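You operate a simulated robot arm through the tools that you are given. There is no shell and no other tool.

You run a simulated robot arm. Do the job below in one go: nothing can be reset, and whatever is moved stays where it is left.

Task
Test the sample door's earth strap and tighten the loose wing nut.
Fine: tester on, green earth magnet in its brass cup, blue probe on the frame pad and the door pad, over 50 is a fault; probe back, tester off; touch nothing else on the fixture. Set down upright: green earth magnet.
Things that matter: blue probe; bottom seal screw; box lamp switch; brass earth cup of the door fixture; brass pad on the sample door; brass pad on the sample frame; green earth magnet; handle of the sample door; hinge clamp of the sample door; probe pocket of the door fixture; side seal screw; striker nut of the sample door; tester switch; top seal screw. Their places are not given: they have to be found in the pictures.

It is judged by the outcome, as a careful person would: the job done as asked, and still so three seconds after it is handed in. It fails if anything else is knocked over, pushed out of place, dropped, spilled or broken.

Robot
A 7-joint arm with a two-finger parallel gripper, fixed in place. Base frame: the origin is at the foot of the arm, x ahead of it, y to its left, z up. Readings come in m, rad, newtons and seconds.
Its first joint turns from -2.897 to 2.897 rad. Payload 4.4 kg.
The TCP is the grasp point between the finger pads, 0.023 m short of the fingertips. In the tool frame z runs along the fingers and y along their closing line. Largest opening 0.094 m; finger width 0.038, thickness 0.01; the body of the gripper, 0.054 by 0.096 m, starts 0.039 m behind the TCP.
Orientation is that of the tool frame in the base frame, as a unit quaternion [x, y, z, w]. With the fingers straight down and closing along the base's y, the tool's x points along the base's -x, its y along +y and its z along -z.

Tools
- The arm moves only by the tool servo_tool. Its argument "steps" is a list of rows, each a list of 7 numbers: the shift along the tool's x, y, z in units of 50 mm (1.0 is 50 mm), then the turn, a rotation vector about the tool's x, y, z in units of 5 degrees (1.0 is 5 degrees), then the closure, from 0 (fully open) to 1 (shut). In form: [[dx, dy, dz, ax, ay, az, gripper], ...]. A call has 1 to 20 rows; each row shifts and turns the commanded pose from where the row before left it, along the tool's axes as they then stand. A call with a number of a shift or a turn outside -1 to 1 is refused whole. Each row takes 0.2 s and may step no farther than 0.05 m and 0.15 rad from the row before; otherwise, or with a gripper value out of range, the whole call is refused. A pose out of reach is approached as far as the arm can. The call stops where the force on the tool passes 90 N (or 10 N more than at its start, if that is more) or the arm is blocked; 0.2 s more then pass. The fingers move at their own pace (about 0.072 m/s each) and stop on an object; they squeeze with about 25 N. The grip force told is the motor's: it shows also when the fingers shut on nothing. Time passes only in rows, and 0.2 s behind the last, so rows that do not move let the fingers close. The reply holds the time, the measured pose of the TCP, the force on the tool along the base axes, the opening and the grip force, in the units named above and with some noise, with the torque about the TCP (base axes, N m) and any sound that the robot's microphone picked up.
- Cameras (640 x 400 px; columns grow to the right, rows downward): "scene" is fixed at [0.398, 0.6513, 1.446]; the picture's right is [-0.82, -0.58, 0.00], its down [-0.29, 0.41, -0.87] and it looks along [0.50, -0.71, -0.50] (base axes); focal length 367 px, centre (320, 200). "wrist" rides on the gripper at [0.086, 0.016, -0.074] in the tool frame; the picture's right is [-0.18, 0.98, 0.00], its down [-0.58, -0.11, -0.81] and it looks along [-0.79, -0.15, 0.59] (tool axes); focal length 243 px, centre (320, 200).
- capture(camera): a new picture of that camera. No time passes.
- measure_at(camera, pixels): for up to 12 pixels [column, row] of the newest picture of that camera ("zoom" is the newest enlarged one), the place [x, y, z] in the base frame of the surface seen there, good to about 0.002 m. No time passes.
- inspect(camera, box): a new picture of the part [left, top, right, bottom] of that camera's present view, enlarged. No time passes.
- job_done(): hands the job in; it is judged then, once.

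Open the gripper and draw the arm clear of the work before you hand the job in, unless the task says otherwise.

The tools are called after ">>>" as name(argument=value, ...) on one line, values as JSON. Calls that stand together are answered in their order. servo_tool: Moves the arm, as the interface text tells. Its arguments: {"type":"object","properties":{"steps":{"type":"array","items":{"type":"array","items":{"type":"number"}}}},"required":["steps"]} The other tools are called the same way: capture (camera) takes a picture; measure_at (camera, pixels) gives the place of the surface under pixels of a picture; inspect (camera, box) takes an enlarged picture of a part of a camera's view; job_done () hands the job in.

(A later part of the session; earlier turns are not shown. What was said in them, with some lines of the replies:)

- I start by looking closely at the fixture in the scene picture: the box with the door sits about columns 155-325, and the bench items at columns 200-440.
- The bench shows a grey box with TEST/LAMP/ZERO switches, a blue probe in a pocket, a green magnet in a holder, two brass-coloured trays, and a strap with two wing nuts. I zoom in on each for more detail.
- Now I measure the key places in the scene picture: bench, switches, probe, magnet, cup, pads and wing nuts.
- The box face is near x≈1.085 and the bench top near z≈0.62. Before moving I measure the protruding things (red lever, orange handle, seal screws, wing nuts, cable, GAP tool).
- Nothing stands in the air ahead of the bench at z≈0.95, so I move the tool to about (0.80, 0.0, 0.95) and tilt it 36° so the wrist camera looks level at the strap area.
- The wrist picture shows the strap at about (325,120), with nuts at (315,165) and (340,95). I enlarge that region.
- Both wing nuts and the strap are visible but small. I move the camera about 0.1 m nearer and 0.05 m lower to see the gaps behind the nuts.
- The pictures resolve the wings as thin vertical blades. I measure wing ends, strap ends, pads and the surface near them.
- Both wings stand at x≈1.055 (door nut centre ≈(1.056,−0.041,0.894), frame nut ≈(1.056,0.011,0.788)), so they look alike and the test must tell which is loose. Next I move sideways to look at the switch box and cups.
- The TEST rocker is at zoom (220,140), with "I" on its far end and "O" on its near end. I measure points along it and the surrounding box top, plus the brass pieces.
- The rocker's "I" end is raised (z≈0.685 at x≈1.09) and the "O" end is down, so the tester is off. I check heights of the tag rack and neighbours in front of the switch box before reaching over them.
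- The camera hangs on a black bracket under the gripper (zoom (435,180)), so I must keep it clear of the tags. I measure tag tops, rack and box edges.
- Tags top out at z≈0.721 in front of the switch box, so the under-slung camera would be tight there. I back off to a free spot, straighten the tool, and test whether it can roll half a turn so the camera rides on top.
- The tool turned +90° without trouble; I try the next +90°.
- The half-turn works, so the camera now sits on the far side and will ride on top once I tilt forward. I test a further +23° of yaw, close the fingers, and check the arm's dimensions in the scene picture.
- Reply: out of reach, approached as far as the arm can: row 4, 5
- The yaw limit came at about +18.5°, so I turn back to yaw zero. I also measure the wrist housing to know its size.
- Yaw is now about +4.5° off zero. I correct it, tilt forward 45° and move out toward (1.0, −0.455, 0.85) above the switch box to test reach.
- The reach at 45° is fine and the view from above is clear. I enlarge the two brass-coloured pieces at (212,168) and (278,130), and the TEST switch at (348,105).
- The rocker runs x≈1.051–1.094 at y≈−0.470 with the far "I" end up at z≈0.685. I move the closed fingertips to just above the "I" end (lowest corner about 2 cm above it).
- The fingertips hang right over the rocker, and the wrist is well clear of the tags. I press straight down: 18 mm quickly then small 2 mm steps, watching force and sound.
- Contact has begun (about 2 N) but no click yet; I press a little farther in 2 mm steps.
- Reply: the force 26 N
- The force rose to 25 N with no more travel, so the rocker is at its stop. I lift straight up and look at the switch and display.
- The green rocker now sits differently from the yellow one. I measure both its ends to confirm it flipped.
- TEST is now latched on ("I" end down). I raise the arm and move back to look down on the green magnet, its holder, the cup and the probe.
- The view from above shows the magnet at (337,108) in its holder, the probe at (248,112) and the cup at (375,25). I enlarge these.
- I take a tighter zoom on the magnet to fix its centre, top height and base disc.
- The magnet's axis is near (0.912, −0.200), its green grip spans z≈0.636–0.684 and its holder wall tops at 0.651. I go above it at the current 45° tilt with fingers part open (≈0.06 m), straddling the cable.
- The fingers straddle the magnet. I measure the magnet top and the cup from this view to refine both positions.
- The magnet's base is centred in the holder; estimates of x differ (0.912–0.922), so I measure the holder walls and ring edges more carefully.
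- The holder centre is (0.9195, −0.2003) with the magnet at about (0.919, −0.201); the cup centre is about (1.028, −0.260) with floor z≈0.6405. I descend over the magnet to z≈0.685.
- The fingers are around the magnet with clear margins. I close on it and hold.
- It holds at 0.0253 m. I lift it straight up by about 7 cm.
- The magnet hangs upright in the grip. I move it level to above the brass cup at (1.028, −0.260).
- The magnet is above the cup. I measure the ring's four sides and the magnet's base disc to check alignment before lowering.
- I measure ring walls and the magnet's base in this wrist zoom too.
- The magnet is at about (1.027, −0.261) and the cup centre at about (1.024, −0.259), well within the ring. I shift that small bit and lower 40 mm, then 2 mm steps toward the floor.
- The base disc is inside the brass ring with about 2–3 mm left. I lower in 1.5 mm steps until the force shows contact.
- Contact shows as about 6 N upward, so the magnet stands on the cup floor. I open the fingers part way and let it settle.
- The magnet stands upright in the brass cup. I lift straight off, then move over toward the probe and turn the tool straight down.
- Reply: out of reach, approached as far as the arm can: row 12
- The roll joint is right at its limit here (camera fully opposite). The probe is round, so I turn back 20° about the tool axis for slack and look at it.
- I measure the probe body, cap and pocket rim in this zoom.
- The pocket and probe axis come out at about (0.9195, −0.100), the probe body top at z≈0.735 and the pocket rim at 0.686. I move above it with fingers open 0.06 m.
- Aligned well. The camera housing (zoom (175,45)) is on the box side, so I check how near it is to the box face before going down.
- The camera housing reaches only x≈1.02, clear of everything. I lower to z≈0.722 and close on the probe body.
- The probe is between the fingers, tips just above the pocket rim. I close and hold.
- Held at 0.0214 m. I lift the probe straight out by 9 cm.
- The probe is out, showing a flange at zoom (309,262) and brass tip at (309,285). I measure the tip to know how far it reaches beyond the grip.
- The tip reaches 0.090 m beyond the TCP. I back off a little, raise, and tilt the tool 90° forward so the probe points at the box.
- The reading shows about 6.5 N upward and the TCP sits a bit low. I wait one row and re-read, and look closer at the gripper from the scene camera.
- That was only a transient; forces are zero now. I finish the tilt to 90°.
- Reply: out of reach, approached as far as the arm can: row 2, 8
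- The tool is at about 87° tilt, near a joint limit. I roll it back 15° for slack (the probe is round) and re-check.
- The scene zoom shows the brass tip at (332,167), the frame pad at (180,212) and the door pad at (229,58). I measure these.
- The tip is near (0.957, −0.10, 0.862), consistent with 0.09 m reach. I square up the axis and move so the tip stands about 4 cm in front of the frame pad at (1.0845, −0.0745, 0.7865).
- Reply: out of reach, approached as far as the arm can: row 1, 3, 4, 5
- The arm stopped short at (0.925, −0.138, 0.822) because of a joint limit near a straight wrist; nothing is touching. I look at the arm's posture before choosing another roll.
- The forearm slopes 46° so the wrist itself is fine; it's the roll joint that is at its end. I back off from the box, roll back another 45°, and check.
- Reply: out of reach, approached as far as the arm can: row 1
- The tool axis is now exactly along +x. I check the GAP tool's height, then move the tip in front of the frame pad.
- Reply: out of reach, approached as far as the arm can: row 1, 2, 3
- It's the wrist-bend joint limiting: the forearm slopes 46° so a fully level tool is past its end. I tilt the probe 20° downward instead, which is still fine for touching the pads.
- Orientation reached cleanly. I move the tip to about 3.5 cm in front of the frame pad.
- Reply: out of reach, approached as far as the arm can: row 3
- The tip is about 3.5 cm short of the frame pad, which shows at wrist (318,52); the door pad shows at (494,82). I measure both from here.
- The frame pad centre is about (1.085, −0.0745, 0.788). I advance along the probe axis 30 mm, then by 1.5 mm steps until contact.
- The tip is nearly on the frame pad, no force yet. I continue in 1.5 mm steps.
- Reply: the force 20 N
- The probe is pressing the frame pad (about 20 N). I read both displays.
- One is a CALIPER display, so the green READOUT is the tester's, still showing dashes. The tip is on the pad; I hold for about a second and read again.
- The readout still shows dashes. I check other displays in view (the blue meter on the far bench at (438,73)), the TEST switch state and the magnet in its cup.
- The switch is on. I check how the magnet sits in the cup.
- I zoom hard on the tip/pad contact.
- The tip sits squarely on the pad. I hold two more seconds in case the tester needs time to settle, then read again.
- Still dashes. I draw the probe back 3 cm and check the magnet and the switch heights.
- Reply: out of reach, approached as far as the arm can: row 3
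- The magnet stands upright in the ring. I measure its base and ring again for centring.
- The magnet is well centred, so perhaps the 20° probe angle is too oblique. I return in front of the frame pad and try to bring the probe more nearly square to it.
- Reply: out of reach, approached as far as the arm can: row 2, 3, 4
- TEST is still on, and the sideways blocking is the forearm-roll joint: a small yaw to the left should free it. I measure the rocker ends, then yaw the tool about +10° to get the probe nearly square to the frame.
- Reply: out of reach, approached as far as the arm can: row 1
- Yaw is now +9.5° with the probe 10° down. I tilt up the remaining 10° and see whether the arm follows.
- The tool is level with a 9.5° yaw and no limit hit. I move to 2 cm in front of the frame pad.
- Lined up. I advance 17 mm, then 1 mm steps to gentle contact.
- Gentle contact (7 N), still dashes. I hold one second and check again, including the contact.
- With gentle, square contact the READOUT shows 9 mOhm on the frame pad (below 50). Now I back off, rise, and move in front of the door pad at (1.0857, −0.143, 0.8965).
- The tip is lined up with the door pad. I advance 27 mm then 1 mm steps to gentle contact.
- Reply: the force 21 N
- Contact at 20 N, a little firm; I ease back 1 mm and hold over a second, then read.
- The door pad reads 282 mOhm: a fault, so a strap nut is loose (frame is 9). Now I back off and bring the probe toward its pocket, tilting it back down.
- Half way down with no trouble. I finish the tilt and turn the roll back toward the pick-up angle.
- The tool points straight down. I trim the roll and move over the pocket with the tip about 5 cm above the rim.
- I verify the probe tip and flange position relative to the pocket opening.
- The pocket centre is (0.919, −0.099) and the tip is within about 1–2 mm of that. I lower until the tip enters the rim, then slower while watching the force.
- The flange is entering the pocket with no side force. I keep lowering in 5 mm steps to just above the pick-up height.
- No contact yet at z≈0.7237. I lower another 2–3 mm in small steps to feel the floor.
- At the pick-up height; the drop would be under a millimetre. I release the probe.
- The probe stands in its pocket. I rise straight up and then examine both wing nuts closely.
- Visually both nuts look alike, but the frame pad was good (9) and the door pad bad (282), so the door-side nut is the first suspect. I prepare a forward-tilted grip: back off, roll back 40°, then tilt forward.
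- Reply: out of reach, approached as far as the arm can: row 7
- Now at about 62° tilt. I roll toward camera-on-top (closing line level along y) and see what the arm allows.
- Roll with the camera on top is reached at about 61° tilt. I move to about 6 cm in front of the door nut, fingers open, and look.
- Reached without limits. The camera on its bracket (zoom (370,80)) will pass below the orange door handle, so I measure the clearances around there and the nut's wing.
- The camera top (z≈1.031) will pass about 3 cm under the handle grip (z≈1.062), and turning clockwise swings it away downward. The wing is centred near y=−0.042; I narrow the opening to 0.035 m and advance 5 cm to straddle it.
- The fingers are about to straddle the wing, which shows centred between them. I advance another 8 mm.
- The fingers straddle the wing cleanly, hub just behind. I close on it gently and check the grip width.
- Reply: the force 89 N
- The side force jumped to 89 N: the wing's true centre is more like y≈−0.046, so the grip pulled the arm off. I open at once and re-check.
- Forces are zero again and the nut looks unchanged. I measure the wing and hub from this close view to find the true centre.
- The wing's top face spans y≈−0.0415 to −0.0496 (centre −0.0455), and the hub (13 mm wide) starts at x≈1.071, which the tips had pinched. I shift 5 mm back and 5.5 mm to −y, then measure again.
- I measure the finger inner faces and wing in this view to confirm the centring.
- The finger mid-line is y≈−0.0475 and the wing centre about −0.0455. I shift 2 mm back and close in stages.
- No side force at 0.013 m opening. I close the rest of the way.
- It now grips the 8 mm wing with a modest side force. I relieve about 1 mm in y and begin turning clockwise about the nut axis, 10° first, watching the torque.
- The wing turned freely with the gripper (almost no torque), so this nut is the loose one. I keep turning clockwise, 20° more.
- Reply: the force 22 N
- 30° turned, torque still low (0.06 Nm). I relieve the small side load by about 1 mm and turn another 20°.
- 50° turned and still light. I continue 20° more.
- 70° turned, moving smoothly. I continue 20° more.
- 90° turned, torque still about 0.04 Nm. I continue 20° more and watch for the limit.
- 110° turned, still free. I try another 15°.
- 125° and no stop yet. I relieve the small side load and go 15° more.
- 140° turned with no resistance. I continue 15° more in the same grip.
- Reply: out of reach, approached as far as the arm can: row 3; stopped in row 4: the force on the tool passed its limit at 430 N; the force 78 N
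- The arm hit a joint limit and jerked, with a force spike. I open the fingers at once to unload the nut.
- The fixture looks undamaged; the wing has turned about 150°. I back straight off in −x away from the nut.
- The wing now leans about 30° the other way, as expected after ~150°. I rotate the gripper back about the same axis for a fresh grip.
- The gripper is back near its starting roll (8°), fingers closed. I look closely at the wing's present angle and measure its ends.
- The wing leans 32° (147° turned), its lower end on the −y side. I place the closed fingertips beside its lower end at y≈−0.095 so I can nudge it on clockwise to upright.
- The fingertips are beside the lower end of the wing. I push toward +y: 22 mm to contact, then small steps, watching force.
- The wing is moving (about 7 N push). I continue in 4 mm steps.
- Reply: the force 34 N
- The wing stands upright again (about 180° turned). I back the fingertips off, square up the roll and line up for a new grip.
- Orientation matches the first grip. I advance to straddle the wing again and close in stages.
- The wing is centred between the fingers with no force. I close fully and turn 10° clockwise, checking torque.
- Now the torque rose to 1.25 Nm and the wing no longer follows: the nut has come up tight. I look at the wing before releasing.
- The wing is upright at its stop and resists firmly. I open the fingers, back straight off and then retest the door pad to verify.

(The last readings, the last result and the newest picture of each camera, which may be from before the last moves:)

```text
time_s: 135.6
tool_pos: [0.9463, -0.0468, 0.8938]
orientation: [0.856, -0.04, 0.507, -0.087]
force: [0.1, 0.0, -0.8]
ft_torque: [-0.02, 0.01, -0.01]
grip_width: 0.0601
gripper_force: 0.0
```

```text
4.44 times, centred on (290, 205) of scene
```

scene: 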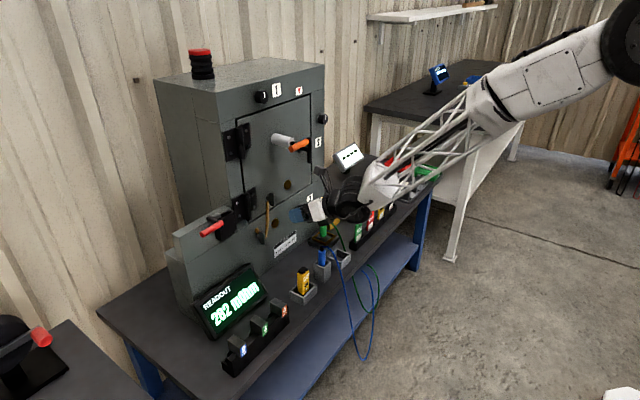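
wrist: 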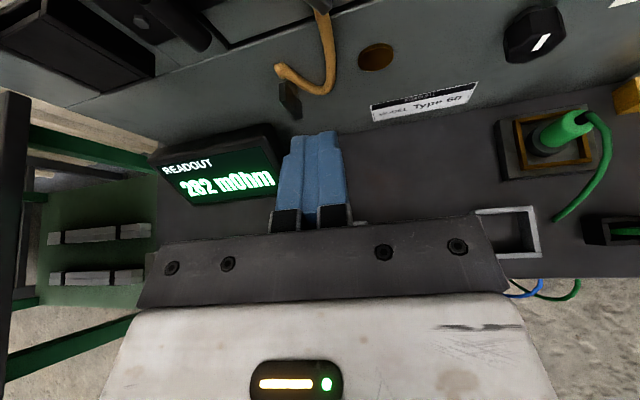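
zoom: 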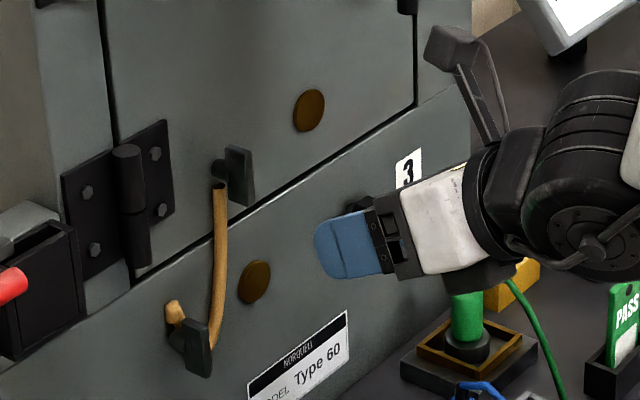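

The nut is upright and tight. I'll retest: first move back, roll −25° and tilt the tool straight down above the probe area.

>>> servo_tool(steps=[[-0.185, 0.497, -0.666, 0, 0, 0, 0.36], [-0.185, 0.497, -0.666, 0, 0, 0, 0.36], [0, 0, 0, 0, 0, -1, 0.36], [0, 0, 0, 0, 0, -1, 0.36], [0, 0, 0, 0, 0, -1, 0.36], [0, 0, 0, 0, 0, -1, 0.36], [0, 0, 0, 0, 0, -1, 0.36], [0, 0, 0, 0.207, -0.93, 0, 0.36], [0, 0, 0, 0.207, -0.93, 0, 0.36], [0, 0, 0, 0.207, -0.93, 0, 0.36], [0, 0, 0, 0.207, -0.93, 0, 0.36], [0, 0, 0, 0.207, -0.93, 0, 0.36], [0, 0, 0, 0.207, -0.93, 0, 0.36], [0, 0, 0, 0, 0, 0, 0.36]])

>>> servo_tool(steps=[[0, 0, 0, 0.207, -0.93, 0, 0.36], [0, 0, 0, 0.207, -0.93, 0, 0.36], [0, 0, 0, 0.207, -0.93, 0, 0.36], [0, 0, 0, 0.207, -0.93, 0, 0.36], [0, 0, 0, 0.207, -0.93, 0, 0.36], [0, 0, 0, 0.207, -0.93, 0, 0.36], [0, 0, 0, 0.207, -0.93, 0, 0.36], [0, 0, 0, 0, 0, 0, 0.36]])

```text
time_s: 138.6
tool_pos: [0.8807, -0.0988, 0.8996]
orientation: [0.944, 0.164, 0.286, 0.014]
force: [0.0, 0.2, -1.3]
ft_torque: [0.0, -0.03, 0.01]
grip_width: 0.0602
gripper_force: 0.0
```

```text
time_s: 140.4
tool_pos: [0.8803, -0.098, 0.8995]
orientation: [0.985, 0.17, 0.0, 0.002]
force: [-0.5, 0.5, 0.9]
ft_torque: [-0.01, -0.03, 0.01]
grip_width: 0.0603
gripper_force: 0.0
```

The tool is straight down at the pick-up roll. I move above the probe at (0.9193, −0.0993).

>>> servo_tool(steps=[[0.242, 0.095, 0.83, 0, 0, 0, 0.36], [0.242, 0.095, 0.83, 0, 0, 0, 0.36], [0.242, 0.095, 0.83, 0, 0, 0, 0.36], [0, 0, 0, 0, 0, 0, 0.36]])

>>> capture(camera="wrist")

>>> inspect(camera="scene", box=[290, 200, 370, 290])

```text
time_s: 141.4
tool_pos: [0.92, -0.1002, 0.7766]
orientation: [0.985, 0.17, 0.001, 0.002]
force: [-0.6, 0.1, -0.2]
ft_torque: [-0.03, -0.02, -0.01]
grip_width: 0.0601
gripper_force: 0.1
```

```text
taken
```

wrist: 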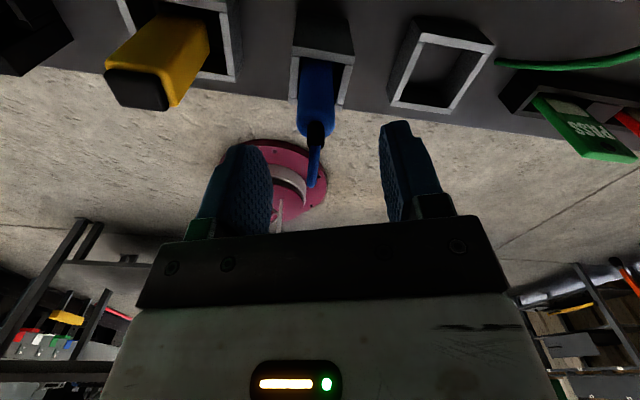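

```text
4.44 times, centred on (330, 245) of scene
```

zoom: 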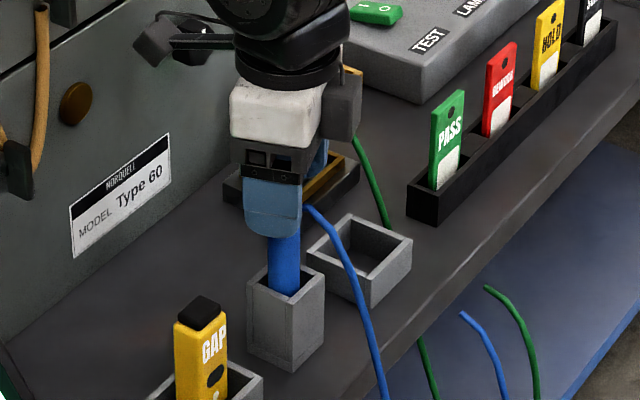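

The probe is between the fingers in line. I descend to z≈0.722 and grip it.

>>> servo_tool(steps=[[0, 0, 0.5, 0, 0, 0, 0.36], [0, 0, 0.5, 0, 0, 0, 0.36], [0, 0, 0.08, 0, 0, 0, 0.36], [0, 0, 0, 0, 0, 0, 0.7], [0, 0, 0, 0, 0, 0, 1], [0, 0, 0, 0, 0, 0, 1], [0, 0, 0, 0, 0, 0, 1]])

```text
time_s: 143.0
tool_pos: [0.919, -0.1011, 0.7222]
orientation: [0.985, 0.17, 0.001, 0.001]
force: [-0.5, -0.1, 0.1]
ft_torque: [-0.06, -0.02, -0.02]
grip_width: 0.0218
gripper_force: 24.8
```

Gripped at 0.0218 m. I lift it out, back off, and roll to the angle used before for level probing.

>>> servo_tool(steps=[[0, 0, -0.3, 0, 0, 0, 1], [0, 0, -0.5, 0, 0, 0, 1], [0, 0, -0.5, 0, 0, 0, 1], [0, 0, -0.5, 0, 0, 0, 1], [-0.47, -0.171, -0.5, 0, 0, 0, 1], [-0.47, -0.171, -0.5, 0, 0, 0, 1], [0, 0, 0, 0, 0, -0.967, 1], [0, 0, 0, 0, 0, -0.967, 1], [0, 0, 0, 0, 0, -0.967, 1], [0, 0, 0, 0, 0, -0.967, 1], [0, 0, 0, 0, 0, -0.967, 1], [0, 0, 0, 0, 0, -0.967, 1], [0, 0, 0, 0, 0, -0.967, 1], [0, 0, 0, 0, 0, -0.967, 1], [0, 0, 0, 0, 0, -0.967, 1], [0, 0, 0, 0, 0, -0.967, 1], [0, 0, 0, 0, 0, -0.967, 1], [0, 0, 0, 0, 0, -0.967, 1], [0, 0, 0, 0, 0, 0, 1]])

>>> inspect(camera="scene", box=[290, 190, 390, 270])

```text
time_s: 147.0
tool_pos: [0.8691, -0.0991, 0.8625]
orientation: [0.779, 0.627, 0.001, 0.002]
force: [-0.2, 0.8, -0.3]
ft_torque: [-0.02, -0.01, -0.02]
grip_width: 0.0215
gripper_force: 24.7
```

```text
5.00 times, centred on (340, 230) of scene
```

zoom: 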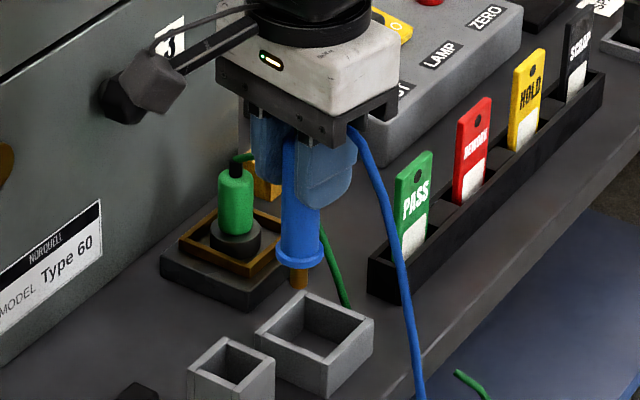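

Ready. I tilt the probe up to level with the 9° left yaw, as before.

>>> servo_tool(steps=[[0, 0, 0, -0.93, 0.368, 0, 1], [0, 0, 0, -0.93, 0.368, 0, 1], [0, 0, 0, -0.93, 0.368, 0, 1], [0, 0, 0, -0.93, 0.368, 0, 1], [0, 0, 0, -0.93, 0.368, 0, 1], [0, 0, 0, -0.93, 0.368, 0, 1], [0, 0, 0, -0.93, 0.368, 0, 1], [0, 0, 0, -0.93, 0.368, 0, 1], [0, 0, 0, -0.93, 0.368, 0, 1], [0, 0, 0, -0.93, 0.368, 0, 1], [0, 0, 0, -0.93, 0.368, 0, 1], [0, 0, 0, -0.93, 0.368, 0, 1], [0, 0, 0, -0.93, 0.368, 0, 1], [0, 0, 0, -0.93, 0.368, 0, 1], [0, 0, 0, 0, 0, 0, 1]])

>>> servo_tool(steps=[[0, 0, 0, -0.93, 0.368, 0, 1], [0, 0, 0, -0.93, 0.368, 0, 1], [0, 0, 0, -0.93, 0.368, 0, 1], [0, 0, 0, -0.93, 0.368, 0, 1], [0, 0, 0, 0, 0, 0, 1]])

```text
time_s: 150.2
tool_pos: [0.869, -0.0996, 0.8612]
orientation: [0.638, 0.513, 0.499, 0.285]
force: [0.7, 0.1, -1.2]
ft_torque: [0.02, 0.02, -0.02]
grip_width: 0.0214
gripper_force: 25.1
```

```text
time_s: 151.4
tool_pos: [0.8704, -0.0988, 0.8612]
orientation: [0.55, 0.442, 0.615, 0.351]
force: [-0.6, 1.0, -1.8]
ft_torque: [-0.03, 0.03, -0.01]
grip_width: 0.0215
gripper_force: 24.9
```

Level again with the same orientation. I move to 3 cm in front of the door pad.

>>> servo_tool(steps=[[-0.406, 0.417, 0.561, 0, 0, 0, 1], [-0.406, 0.417, 0.561, 0, 0, 0, 1], [-0.406, 0.417, 0.561, 0, 0, 0, 1], [0, 0, 0, 0, 0, 0, 1]])

>>> inspect(camera="scene", box=[250, 150, 350, 230])

```text
time_s: 152.4
tool_pos: [0.9659, -0.1659, 0.8986]
orientation: [0.549, 0.442, 0.615, 0.353]
force: [-0.3, 0.1, -1.5]
ft_torque: [0.02, 0.05, 0.02]
grip_width: 0.0215
gripper_force: 25.4
```

```text
5.00 times, centred on (300, 190) of scene
```

zoom: 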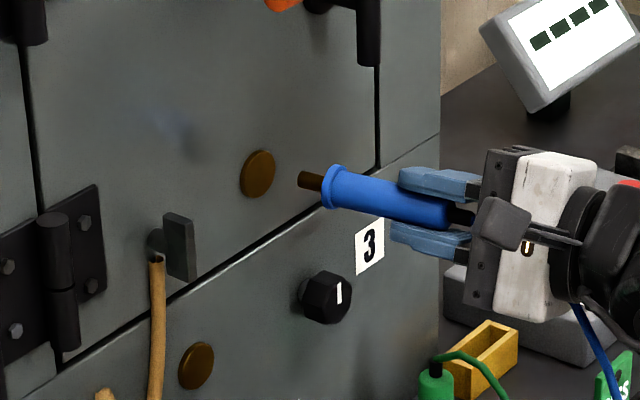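

I trim 3 mm toward the pad centre and advance, finishing in 1 mm steps.

>>> servo_tool(steps=[[0.055, -0.021, 0.26, 0, 0, 0, 1], [0, 0, 0.26, 0, 0, 0, 1], [0, 0, 0.02, 0, 0, 0, 1], [0, 0, 0.02, 0, 0, 0, 1], [0, 0, 0.02, 0, 0, 0, 1]])

```text
time_s: 153.6
tool_pos: [0.9938, -0.158, 0.8984]
orientation: [0.55, 0.443, 0.615, 0.352]
force: [0.1, -1.1, -0.9]
ft_torque: [0.04, 0.0, -0.01]
grip_width: 0.0217
gripper_force: 24.7
```

No contact yet; I continue in 1 mm steps.

>>> servo_tool(steps=[[0, 0, 0.02, 0, 0, 0, 1], [0, 0, 0.02, 0, 0, 0, 1], [0, 0, 0, 0, 0, 0, 1]])

```text
time_s: 154.4
tool_pos: [0.9951, -0.1569, 0.8969]
orientation: [0.55, 0.443, 0.616, 0.35]
force: [-15.3, -0.8, 2.0]
ft_torque: [0.02, -0.2, 0.1]
grip_width: 0.0214
gripper_force: 25.4
```

Contact at about 15 N. I ease back 0.5 mm and hold over a second, then read the display.

>>> servo_tool(steps=[[0, 0, -0.01, 0, 0, 0, 1], [0, 0, 0, 0, 0, 0, 1], [0, 0, 0, 0, 0, 0, 1], [0, 0, 0, 0, 0, 0, 1], [0, 0, 0, 0, 0, 0, 1], [0, 0, 0, 0, 0, 0, 1], [0, 0, 0, 0, 0, 0, 1]])

>>> inspect(camera="scene", box=[190, 255, 280, 345])

>>> inspect(camera="scene", box=[260, 160, 340, 220])

```text
time_s: 156.0
tool_pos: [0.9947, -0.157, 0.8965]
orientation: [0.55, 0.442, 0.615, 0.352]
force: [-0.8, -0.3, -0.2]
ft_torque: [0.01, -0.02, 0.01]
grip_width: 0.0216
gripper_force: 24.8
```

```text
4.44 times, centred on (235, 300) of scene
```

zoom: 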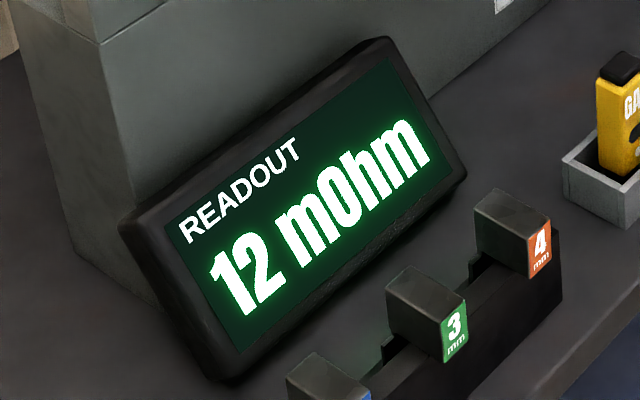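

```text
6.67 times, centred on (300, 190) of scene
```

zoom: 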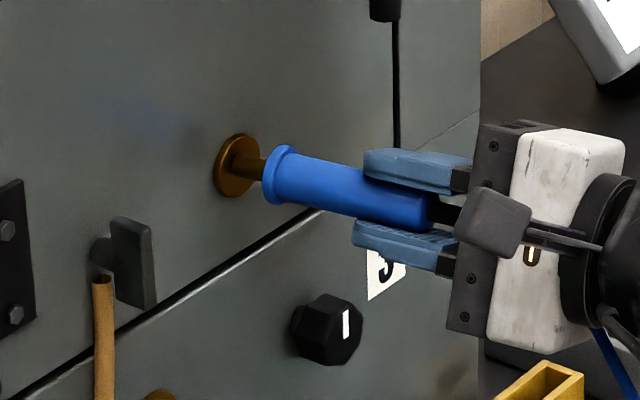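

The door pad now reads 12 mOhm: the fault is cured. I take the probe back by the same path: back off, tilt down, roll back.

>>> servo_tool(steps=[[0, 0, -0.6, 0, 0, 0, 1], [0, 0, -0.6, 0, 0, 0, 1], [0.389, -0.352, -0.368, 0, 0, 0, 1], [0.389, -0.352, -0.368, 0, 0, 0, 1], [0.389, -0.352, -0.368, 0, 0, 0, 1], [0, 0, 0, 0.931, -0.366, 0, 1], [0, 0, 0, 0.931, -0.366, 0, 1], [0, 0, 0, 0.931, -0.366, 0, 1], [0, 0, 0, 0.931, -0.366, 0, 1], [0, 0, 0, 0.931, -0.366, 0, 1], [0, 0, 0, 0.931, -0.366, 0, 1], [0, 0, 0, 0.931, -0.366, 0, 1], [0, 0, 0, 0.931, -0.366, 0, 1], [0, 0, 0, 0.931, -0.366, 0, 1], [0, 0, 0, 0, 0, 0, 1]])

>>> servo_tool(steps=[[0, 0, 0, 0.931, -0.366, 0, 1], [0, 0, 0, 0.931, -0.366, 0, 1], [0, 0, 0, 0.931, -0.366, 0, 1], [0, 0, 0, 0.931, -0.366, 0, 1], [0, 0, 0, 0.931, -0.366, 0, 1], [0, 0, 0, 0.931, -0.366, 0, 1], [0, 0, 0, 0.931, -0.366, 0, 1], [0, 0, 0, 0.931, -0.366, 0, 1], [0, 0, 0, 0.931, -0.366, 0, 1], [0, 0, 0, 0, 0, 0, 1]])

>>> servo_tool(steps=[[0, 0, 0, 0, 0, 0.967, 1], [0, 0, 0, 0, 0, 0.967, 1], [0, 0, 0, 0, 0, 0.967, 1], [0, 0, 0, 0, 0, 0.967, 1], [0, 0, 0, 0, 0, 0.967, 1], [0, 0, 0, 0, 0, 0.967, 1], [0, 0, 0, 0, 0, 0.967, 1], [0, 0, 0, 0, 0, 0.967, 1], [0, 0, 0, 0, 0, 0.967, 1], [0, 0, 0, 0, 0, 0.967, 1], [0, 0, 0, 0, 0, 0.967, 1], [0, 0, 0, 0, 0, 0.967, 1], [0, 0, 0, 0, 0, 0, 1]])

```text
time_s: 159.2
tool_pos: [0.8698, -0.1033, 0.8699]
orientation: [0.719, 0.58, 0.332, 0.19]
force: [-0.3, -0.8, -0.7]
ft_torque: [0.01, -0.01, -0.04]
grip_width: 0.0217
gripper_force: 24.5
```

```text
time_s: 161.4
tool_pos: [0.8703, -0.1022, 0.8689]
orientation: [0.778, 0.628, 0.001, 0.0]
force: [-0.4, 0.2, -0.6]
ft_torque: [-0.01, -0.01, 0.02]
grip_width: 0.0213
gripper_force: 24.6
```

```text
time_s: 164.2
tool_pos: [0.8689, -0.1019, 0.8697]
orientation: [0.985, 0.172, 0.0, -0.001]
force: [-0.2, 0.6, -0.4]
ft_torque: [0.0, 0.02, -0.02]
grip_width: 0.0216
gripper_force: 25.3
```

The tool is straight down at the same roll. I move over the pocket and check the tip alignment.

>>> servo_tool(steps=[[0.478, 0.148, 0.415, 0, 0, 0, 1], [0.478, 0.148, 0.415, 0, 0, 0, 1], [0, 0, 0, 0, 0, 0, 1]])

>>> inspect(camera="scene", box=[290, 210, 370, 290])

>>> measure_at(camera="zoom", pixels=[[278, 195], [278, 188], [277, 170], [277, 150], [260, 252], [304, 272], [262, 275], [298, 250]])

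```text
time_s: 165.0
tool_pos: [0.9198, -0.1015, 0.8272]
orientation: [0.985, 0.171, 0.0, 0.0]
force: [-0.1, 0.2, -0.8]
ft_torque: [-0.01, -0.02, 0.01]
grip_width: 0.0214
gripper_force: 25.0
```

```text
5.00 times, centred on (330, 250) of scene
```

zoom: 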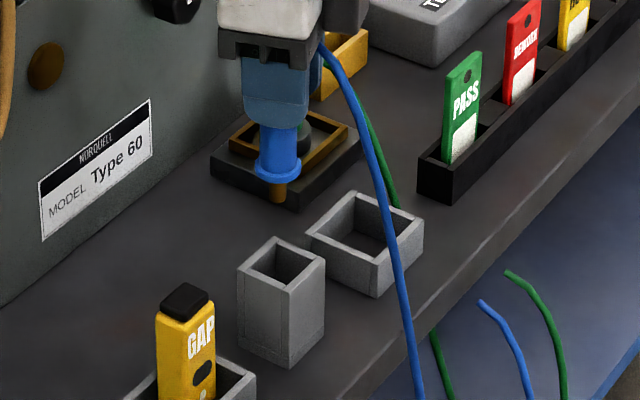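

```text
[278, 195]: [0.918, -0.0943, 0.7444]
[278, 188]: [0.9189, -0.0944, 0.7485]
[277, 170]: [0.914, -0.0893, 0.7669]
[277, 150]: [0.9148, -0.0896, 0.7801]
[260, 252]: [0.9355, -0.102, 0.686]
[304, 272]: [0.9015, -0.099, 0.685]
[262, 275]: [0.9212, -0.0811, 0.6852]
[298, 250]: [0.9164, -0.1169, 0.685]
```

Aligned within measuring noise; I trim about 1 mm and lower in steps, watching the force as the flange enters.

>>> servo_tool(steps=[[-0.006, -0.024, 0.4, 0, 0, 0, 1], [0, 0, 0.4, 0, 0, 0, 1], [0, 0, 0.4, 0, 0, 0, 1], [0, 0, 0.1, 0, 0, 0, 1], [0, 0, 0.1, 0, 0, 0, 1], [0, 0, 0.1, 0, 0, 0, 1], [0, 0, 0, 0, 0, 0, 1]])

>>> inspect(camera="scene", box=[290, 210, 370, 290])

```text
time_s: 166.6
tool_pos: [0.9192, -0.0999, 0.7535]
orientation: [0.985, 0.172, 0.0, 0.0]
force: [-0.4, -0.3, 0.2]
ft_torque: [0.02, -0.01, -0.01]
grip_width: 0.0215
gripper_force: 25.3
```

```text
5.00 times, centred on (330, 250) of scene
```

zoom: 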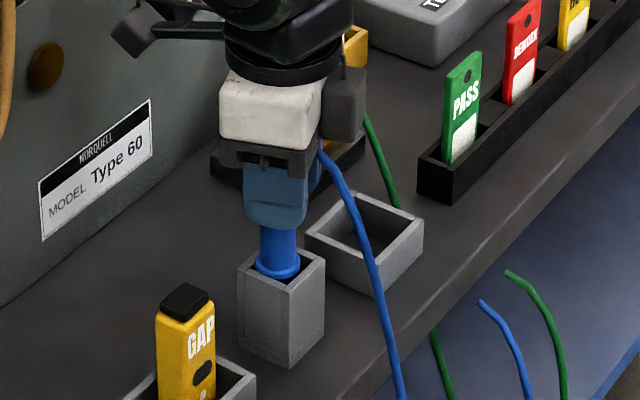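

The flange is entering cleanly with no force. I lower to the pick-up height in 5 mm steps.

>>> servo_tool(steps=[[0, 0, 0.1, 0, 0, 0, 1], [0, 0, 0.1, 0, 0, 0, 1], [0, 0, 0.1, 0, 0, 0, 1], [0, 0, 0.1, 0, 0, 0, 1], [0, 0, 0.1, 0, 0, 0, 1], [0, 0, 0.1, 0, 0, 0, 1], [0, 0, 0.03, 0, 0, 0, 1], [0, 0, 0, 0, 0, 0, 1]])

```text
time_s: 168.4
tool_pos: [0.9182, -0.099, 0.7212]
orientation: [0.985, 0.171, 0.001, 0.0]
force: [-2.3, 0.0, 9.6]
ft_torque: [0.05, 0.22, 0.01]
grip_width: 0.0216
gripper_force: 25.3
```

It touches the pocket floor (about 10 N). I release and rise straight up.

>>> servo_tool(steps=[[0, 0, 0, 0, 0, 0, 0.7], [0, 0, 0, 0, 0, 0, 0.5], [0, 0, 0, 0, 0, 0, 0.36], [0, 0, 0, 0, 0, 0, 0.36], [0, 0, -0.3, 0, 0, 0, 0.36], [0, 0, -0.6, 0, 0, 0, 0.36], [0, 0, -0.6, 0, 0, 0, 0.36], [0, 0, -0.6, 0, 0, 0, 0.36], [0, 0, -0.6, 0, 0, 0, 0.6], [0, 0, 0, 0, 0, 0, 1]])

>>> inspect(camera="scene", box=[290, 200, 370, 290])

>>> capture(camera="wrist")

```text
time_s: 170.6
tool_pos: [0.9187, -0.0996, 0.8567]
orientation: [0.985, 0.172, 0.001, 0.0]
force: [-0.2, 0.9, 0.8]
ft_torque: [-0.05, 0.01, -0.03]
grip_width: 0.0001
gripper_force: 20.3
```

```text
4.44 times, centred on (330, 245) of scene
```

zoom: 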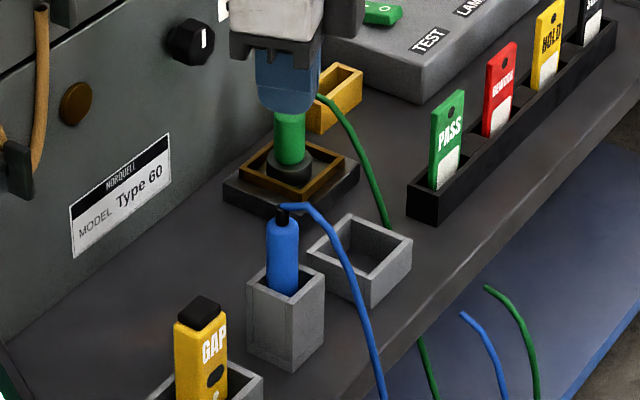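

```text
taken
```

wrist: 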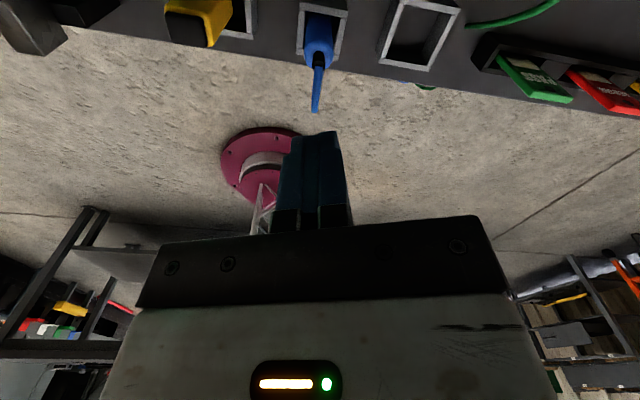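

Probe is home. Now for the tester switch: I move back and over, roll to camera-on-top and tilt 45° as when I switched it on.

>>> servo_tool(steps=[[-0.535, 0.658, -0.36, 0, 0, 0, 1], [-0.535, 0.658, -0.36, 0, 0, 0, 1], [-0.535, 0.658, -0.36, 0, 0, 0, 1], [-0.535, 0.658, -0.36, 0, 0, 0, 1], [-0.535, 0.658, -0.36, 0, 0, 0, 1], [0, 0, 0, 0, 0, 1, 1], [0, 0, 0, 0, 0, 1, 1], [0, 0, 0, 0, 0, 1, 1], [0, 0, 0, 0, 0, 1, 1], [0, 0, 0, 0, 1, 0, 1], [0, 0, 0, 0, 1, 0, 1], [0, 0, 0, 0, 1, 0, 1], [0, 0, 0, 0, 1, 0, 1], [0, 0, 0, 0, 1, 0, 1], [0, 0, 0, 0, 1, 0, 1], [0, 0, 0, 0, 1, 0, 1], [0, 0, 0, 0, 1, 0, 1], [0, 0, 0, 0, 1, 0, 1], [0, 0, 0, 0, 0, 0, 1]])

>>> capture(camera="wrist")

```text
time_s: 174.6
tool_pos: [0.8491, -0.3005, 0.9466]
orientation: [0.924, -0.002, 0.383, 0.001]
force: [0.2, -0.1, -0.2]
ft_torque: [0.01, -0.03, -0.02]
grip_width: 0.0
gripper_force: 25.1
```

```text
taken
```

wrist: 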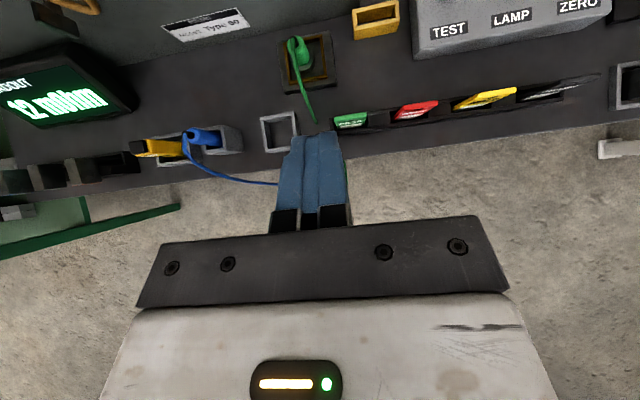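

All fine; READOUT still shows 12 mOhm. I move over the switch box at (1.0, −0.455, 0.85).

>>> servo_tool(steps=[[0.152, 0.618, 0.701, 0, 0, 0, 1], [0.152, 0.618, 0.701, 0, 0, 0, 1], [0.152, 0.618, 0.701, 0, 0, 0, 1], [0.152, 0.618, 0.701, 0, 0, 0, 1], [0.152, 0.618, 0.701, 0, 0, 0, 1], [0, 0, 0, 0, 0, 0, 1]])

>>> inspect(camera="wrist", box=[280, 50, 440, 170])

>>> measure_at(camera="zoom", pixels=[[262, 100], [262, 130], [265, 160], [268, 200], [270, 230], [440, 120], [300, 160]])

```text
time_s: 176.0
tool_pos: [0.9998, -0.4555, 0.8489]
orientation: [0.924, -0.002, 0.383, 0.001]
force: [0.6, 0.3, -0.8]
ft_torque: [0.0, -0.01, -0.01]
grip_width: 0.0
gripper_force: 25.2
```

```text
3.33 times, centred on (360, 110) of wrist
```

zoom: 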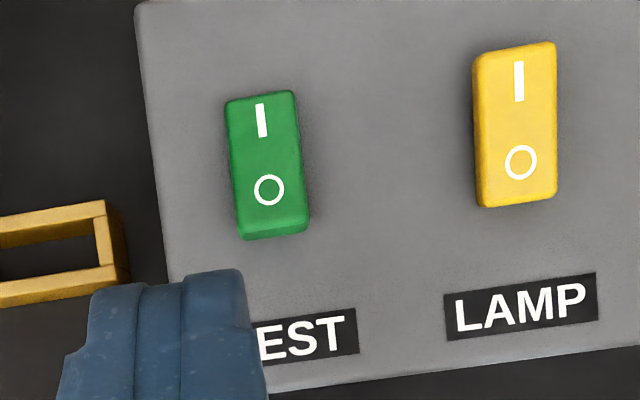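

```text
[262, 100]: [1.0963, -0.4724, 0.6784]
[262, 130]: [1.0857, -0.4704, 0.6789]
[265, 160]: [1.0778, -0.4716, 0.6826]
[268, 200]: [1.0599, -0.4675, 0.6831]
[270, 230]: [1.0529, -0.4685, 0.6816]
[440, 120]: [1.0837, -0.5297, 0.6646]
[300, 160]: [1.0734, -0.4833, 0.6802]
```

TEST's "O" end is the raised near end at x≈1.055, y≈−0.470. I bring the fingertip corner just above it.

>>> servo_tool(steps=[[-0.263, 0.097, 0.764, 0, 0, 0, 1], [-0.263, 0.097, 0.764, 0, 0, 0, 1], [-0.263, 0.097, 0.764, 0, 0, 0, 1], [0, 0, 0, 0, 0, 0, 1]])

>>> capture(camera="wrist")

>>> inspect(camera="scene", box=[310, 140, 430, 230])

```text
time_s: 177.0
tool_pos: [1.0525, -0.4703, 0.7397]
orientation: [0.924, -0.002, 0.383, 0.001]
force: [-0.6, 0.0, -0.5]
ft_torque: [-0.01, -0.01, 0.01]
grip_width: 0.0002
gripper_force: 24.9
```

```text
taken
```

wrist: 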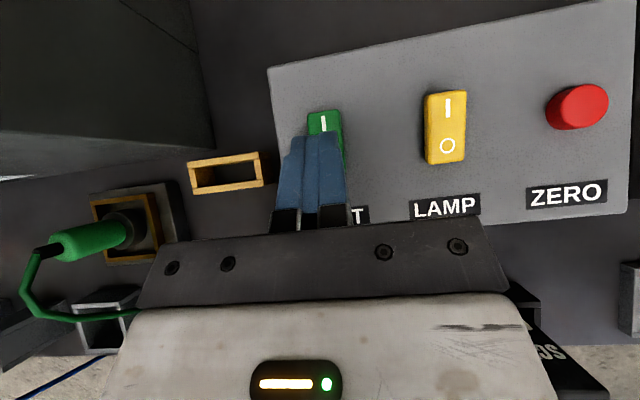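

```text
4.44 times, centred on (370, 185) of scene
```

zoom: 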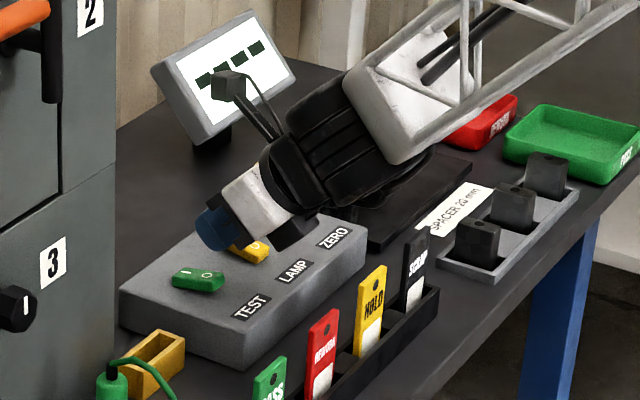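

Ready above the "O" end. I press straight down: 22 mm then 2 mm steps.

>>> servo_tool(steps=[[-0.156, 0, 0.155, 0, 0, 0, 1], [-0.156, 0, 0.155, 0, 0, 0, 1], [-0.0283, 0, 0.0283, 0, 0, 0, 1], [-0.0283, 0, 0.0283, 0, 0, 0, 1], [-0.0283, 0, 0.0283, 0, 0, 0, 1], [-0.0283, 0, 0.0283, 0, 0, 0, 1]])

>>> inspect(camera="scene", box=[310, 140, 430, 230])

```text
time_s: 178.4
tool_pos: [1.0515, -0.4702, 0.7107]
orientation: [0.924, -0.002, 0.383, 0.001]
force: [-0.8, 0.2, 0.2]
ft_torque: [0.0, 0.04, -0.02]
grip_width: 0.0
gripper_force: 25.3
```

```text
4.44 times, centred on (370, 185) of scene
```

zoom: 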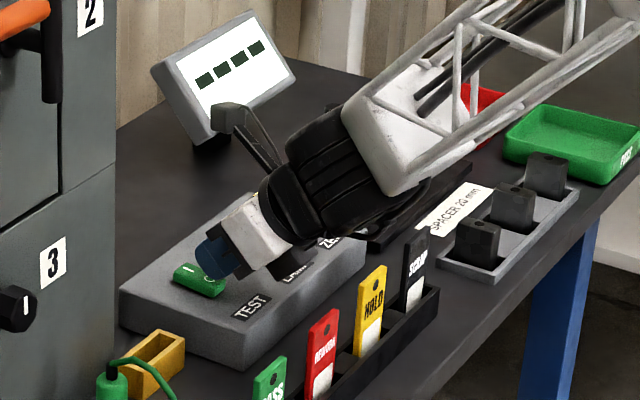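

Barely any force so far. I press a few more 2 mm steps to the stop.

>>> servo_tool(steps=[[-0.0283, 0, 0.0283, 0, 0, 0, 1], [-0.0283, 0, 0.0283, 0, 0, 0, 1]])

```text
time_s: 179.0
tool_pos: [1.0512, -0.4701, 0.7071]
orientation: [0.924, -0.002, 0.383, 0.001]
force: [-0.5, 0.4, 0.4]
ft_torque: [0.01, 0.03, -0.02]
grip_width: 0.0001
gripper_force: 25.4
```

>>> servo_tool(steps=[[-0.0283, 0, 0.0283, 0, 0, 0, 1], [-0.0142, 0, 0.0141, 0, 0, 0, 1]])

>>> inspect(camera="scene", box=[325, 180, 385, 220])

```text
time_s: 179.6
tool_pos: [1.0519, -0.4702, 0.7067]
orientation: [0.923, -0.002, 0.384, 0.002]
force: [-13.4, 6.6, 27.5]
ft_torque: [0.2, 0.3, 0.0]
grip_width: 0.0
gripper_force: 24.9
```

```text
10.00 times, centred on (355, 200) of scene
```

zoom: 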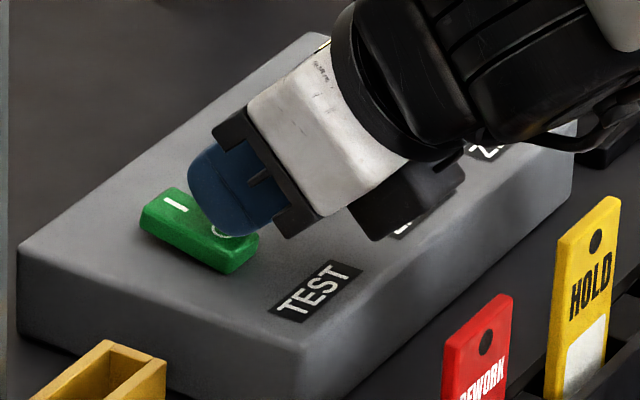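

The force rose to 27 N at the stop and the "I" end now looks raised. I lift straight up and verify the switch.

>>> servo_tool(steps=[[0.2, 0, -0.2, 0, 0, 0, 1], [0.4, 0, -0.4, 0, 0, 0, 1], [0.4, 0, -0.4, 0, 0, 0, 1], [0.4, 0, -0.4, 0, 0, 0, 1], [0.4, 0, -0.4, 0, 0, 0, 1]])

>>> inspect(camera="scene", box=[325, 180, 385, 220])

>>> inspect(camera="scene", box=[190, 255, 280, 345])

```text
time_s: 180.8
tool_pos: [1.0504, -0.4692, 0.8291]
orientation: [0.924, -0.001, 0.381, 0.001]
force: [0.0, 0.4, 0.0]
ft_torque: [-0.01, -0.02, 0.02]
grip_width: 0.0001
gripper_force: 25.2
```

```text
10.00 times, centred on (355, 200) of scene
```

zoom: 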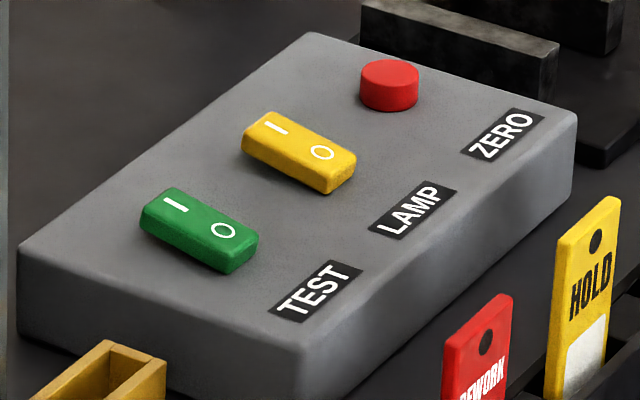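

```text
4.44 times, centred on (235, 300) of scene
```

zoom: 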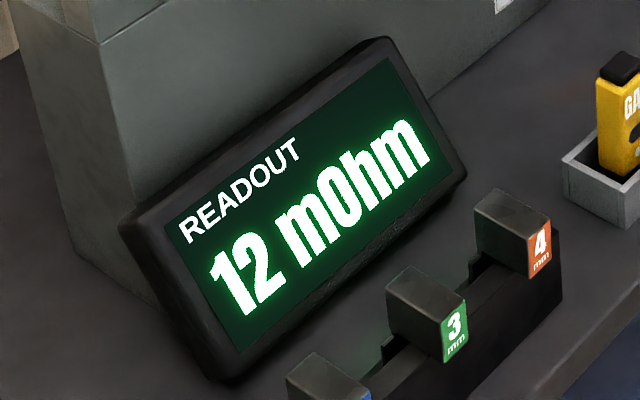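

TEST now sits like the LAMP switch, "O" down: tester off. I open the gripper and draw the arm well clear, then check everything once more.

>>> servo_tool(steps=[[0.566, 0, -0.566, 0, 0, 0, 1], [0.566, 0, -0.566, 0, 0, 0, 1], [-0.495, -0.34, -0.636, 0, 0, 0, 0.8], [-0.495, -0.34, -0.636, 0, 0, 0, 0.5], [-0.495, -0.34, -0.636, 0, 0, 0, 0], [-0.495, -0.34, -0.636, 0, 0, 0, 0], [-0.495, -0.34, -0.636, 0, 0, 0, 0], [-0.495, -0.34, -0.636, 0, 0, 0, 0], [-0.495, -0.34, -0.636, 0, 0, 0, 0], [-0.495, -0.34, -0.636, 0, 0, 0, 0], [-0.495, -0.34, -0.636, 0, 0, 0, 0], [-0.495, -0.34, -0.636, 0, 0, 0, 0], [0, 0, 0, 0, 0, 0, 0]])

>>> capture(camera="scene")

>>> inspect(camera="scene", box=[150, 150, 340, 270])

>>> inspect(camera="scene", box=[290, 140, 450, 280])

>>> inspect(camera="scene", box=[150, 40, 340, 160])

```text
time_s: 183.6
tool_pos: [0.6512, -0.2985, 0.9605]
orientation: [0.924, -0.002, 0.382, 0.001]
force: [0.7, 0.2, -0.3]
ft_torque: [-0.03, 0.0, -0.01]
grip_width: 0.0937
gripper_force: 0.0
```

```text
taken
```

scene: 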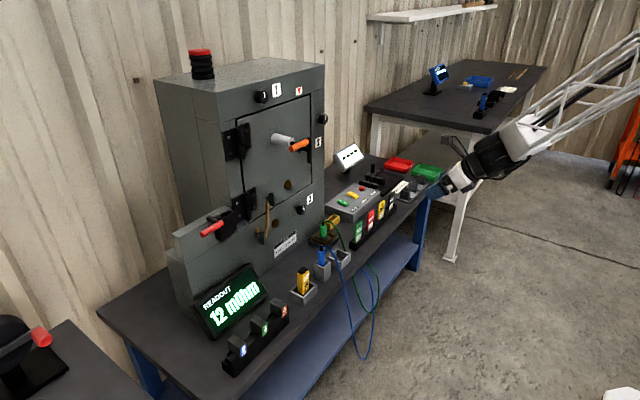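

```text
3.33 times, centred on (245, 210) of scene
```

zoom: 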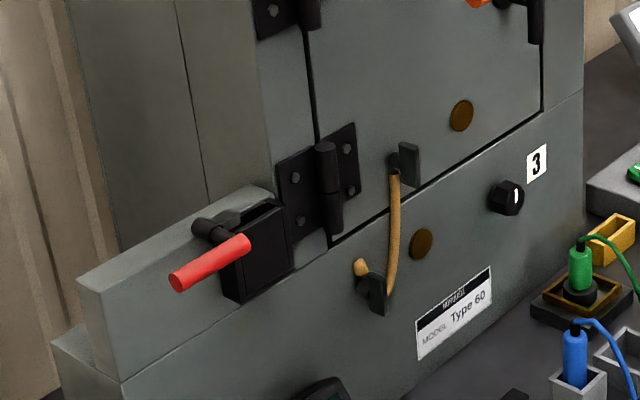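

```text
2.86 times, centred on (370, 210) of scene
```

zoom: 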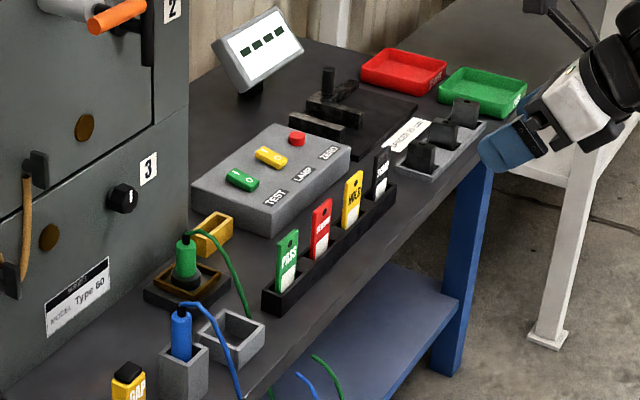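

```text
3.33 times, centred on (245, 100) of scene
```

zoom: 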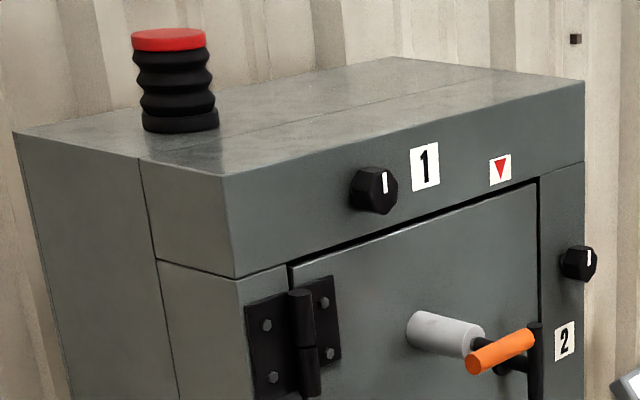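

Final pictures show the magnet upright in the brass cup, the probe in its pocket and TEST off. The door nut is upright and tight, the door pad last read 12 mOhm, and the screws, handle, lever and tags look as they did at the start. The arm is clear with the gripper open, so I hand the job in.

>>> job_done()

```text
The job is handed in.
```

The job is handed in. The loose wing nut was the upper one, on the door. It is now tight, and the strap passes.

| Point tested | Before | After tightening |
|---|---|---|
| Frame pad | 9 mOhm | not retested |
| Door pad | 282 mOhm (fault) | 12 mOhm |

- **The nut:** it turned freely for about half a turn clockwise, then came up firm at roughly 1.25 Nm.
- **Force spike:** while I was turning the nut, the arm ran into a joint limit and briefly put 430 N on it. I released straight away. I saw no damage or shift in the pictures afterwards, and the 12 mOhm reading came after that.
- **How things are left:** the probe is back in its pocket, the tester is off, and the green magnet stands upright in the brass cup. The task didn't ask for the magnet back, so I left it there. The gripper is open and the arm is clear.
- **Readout:** it still shows the last reading, 12 mOhm, although the tester is off.
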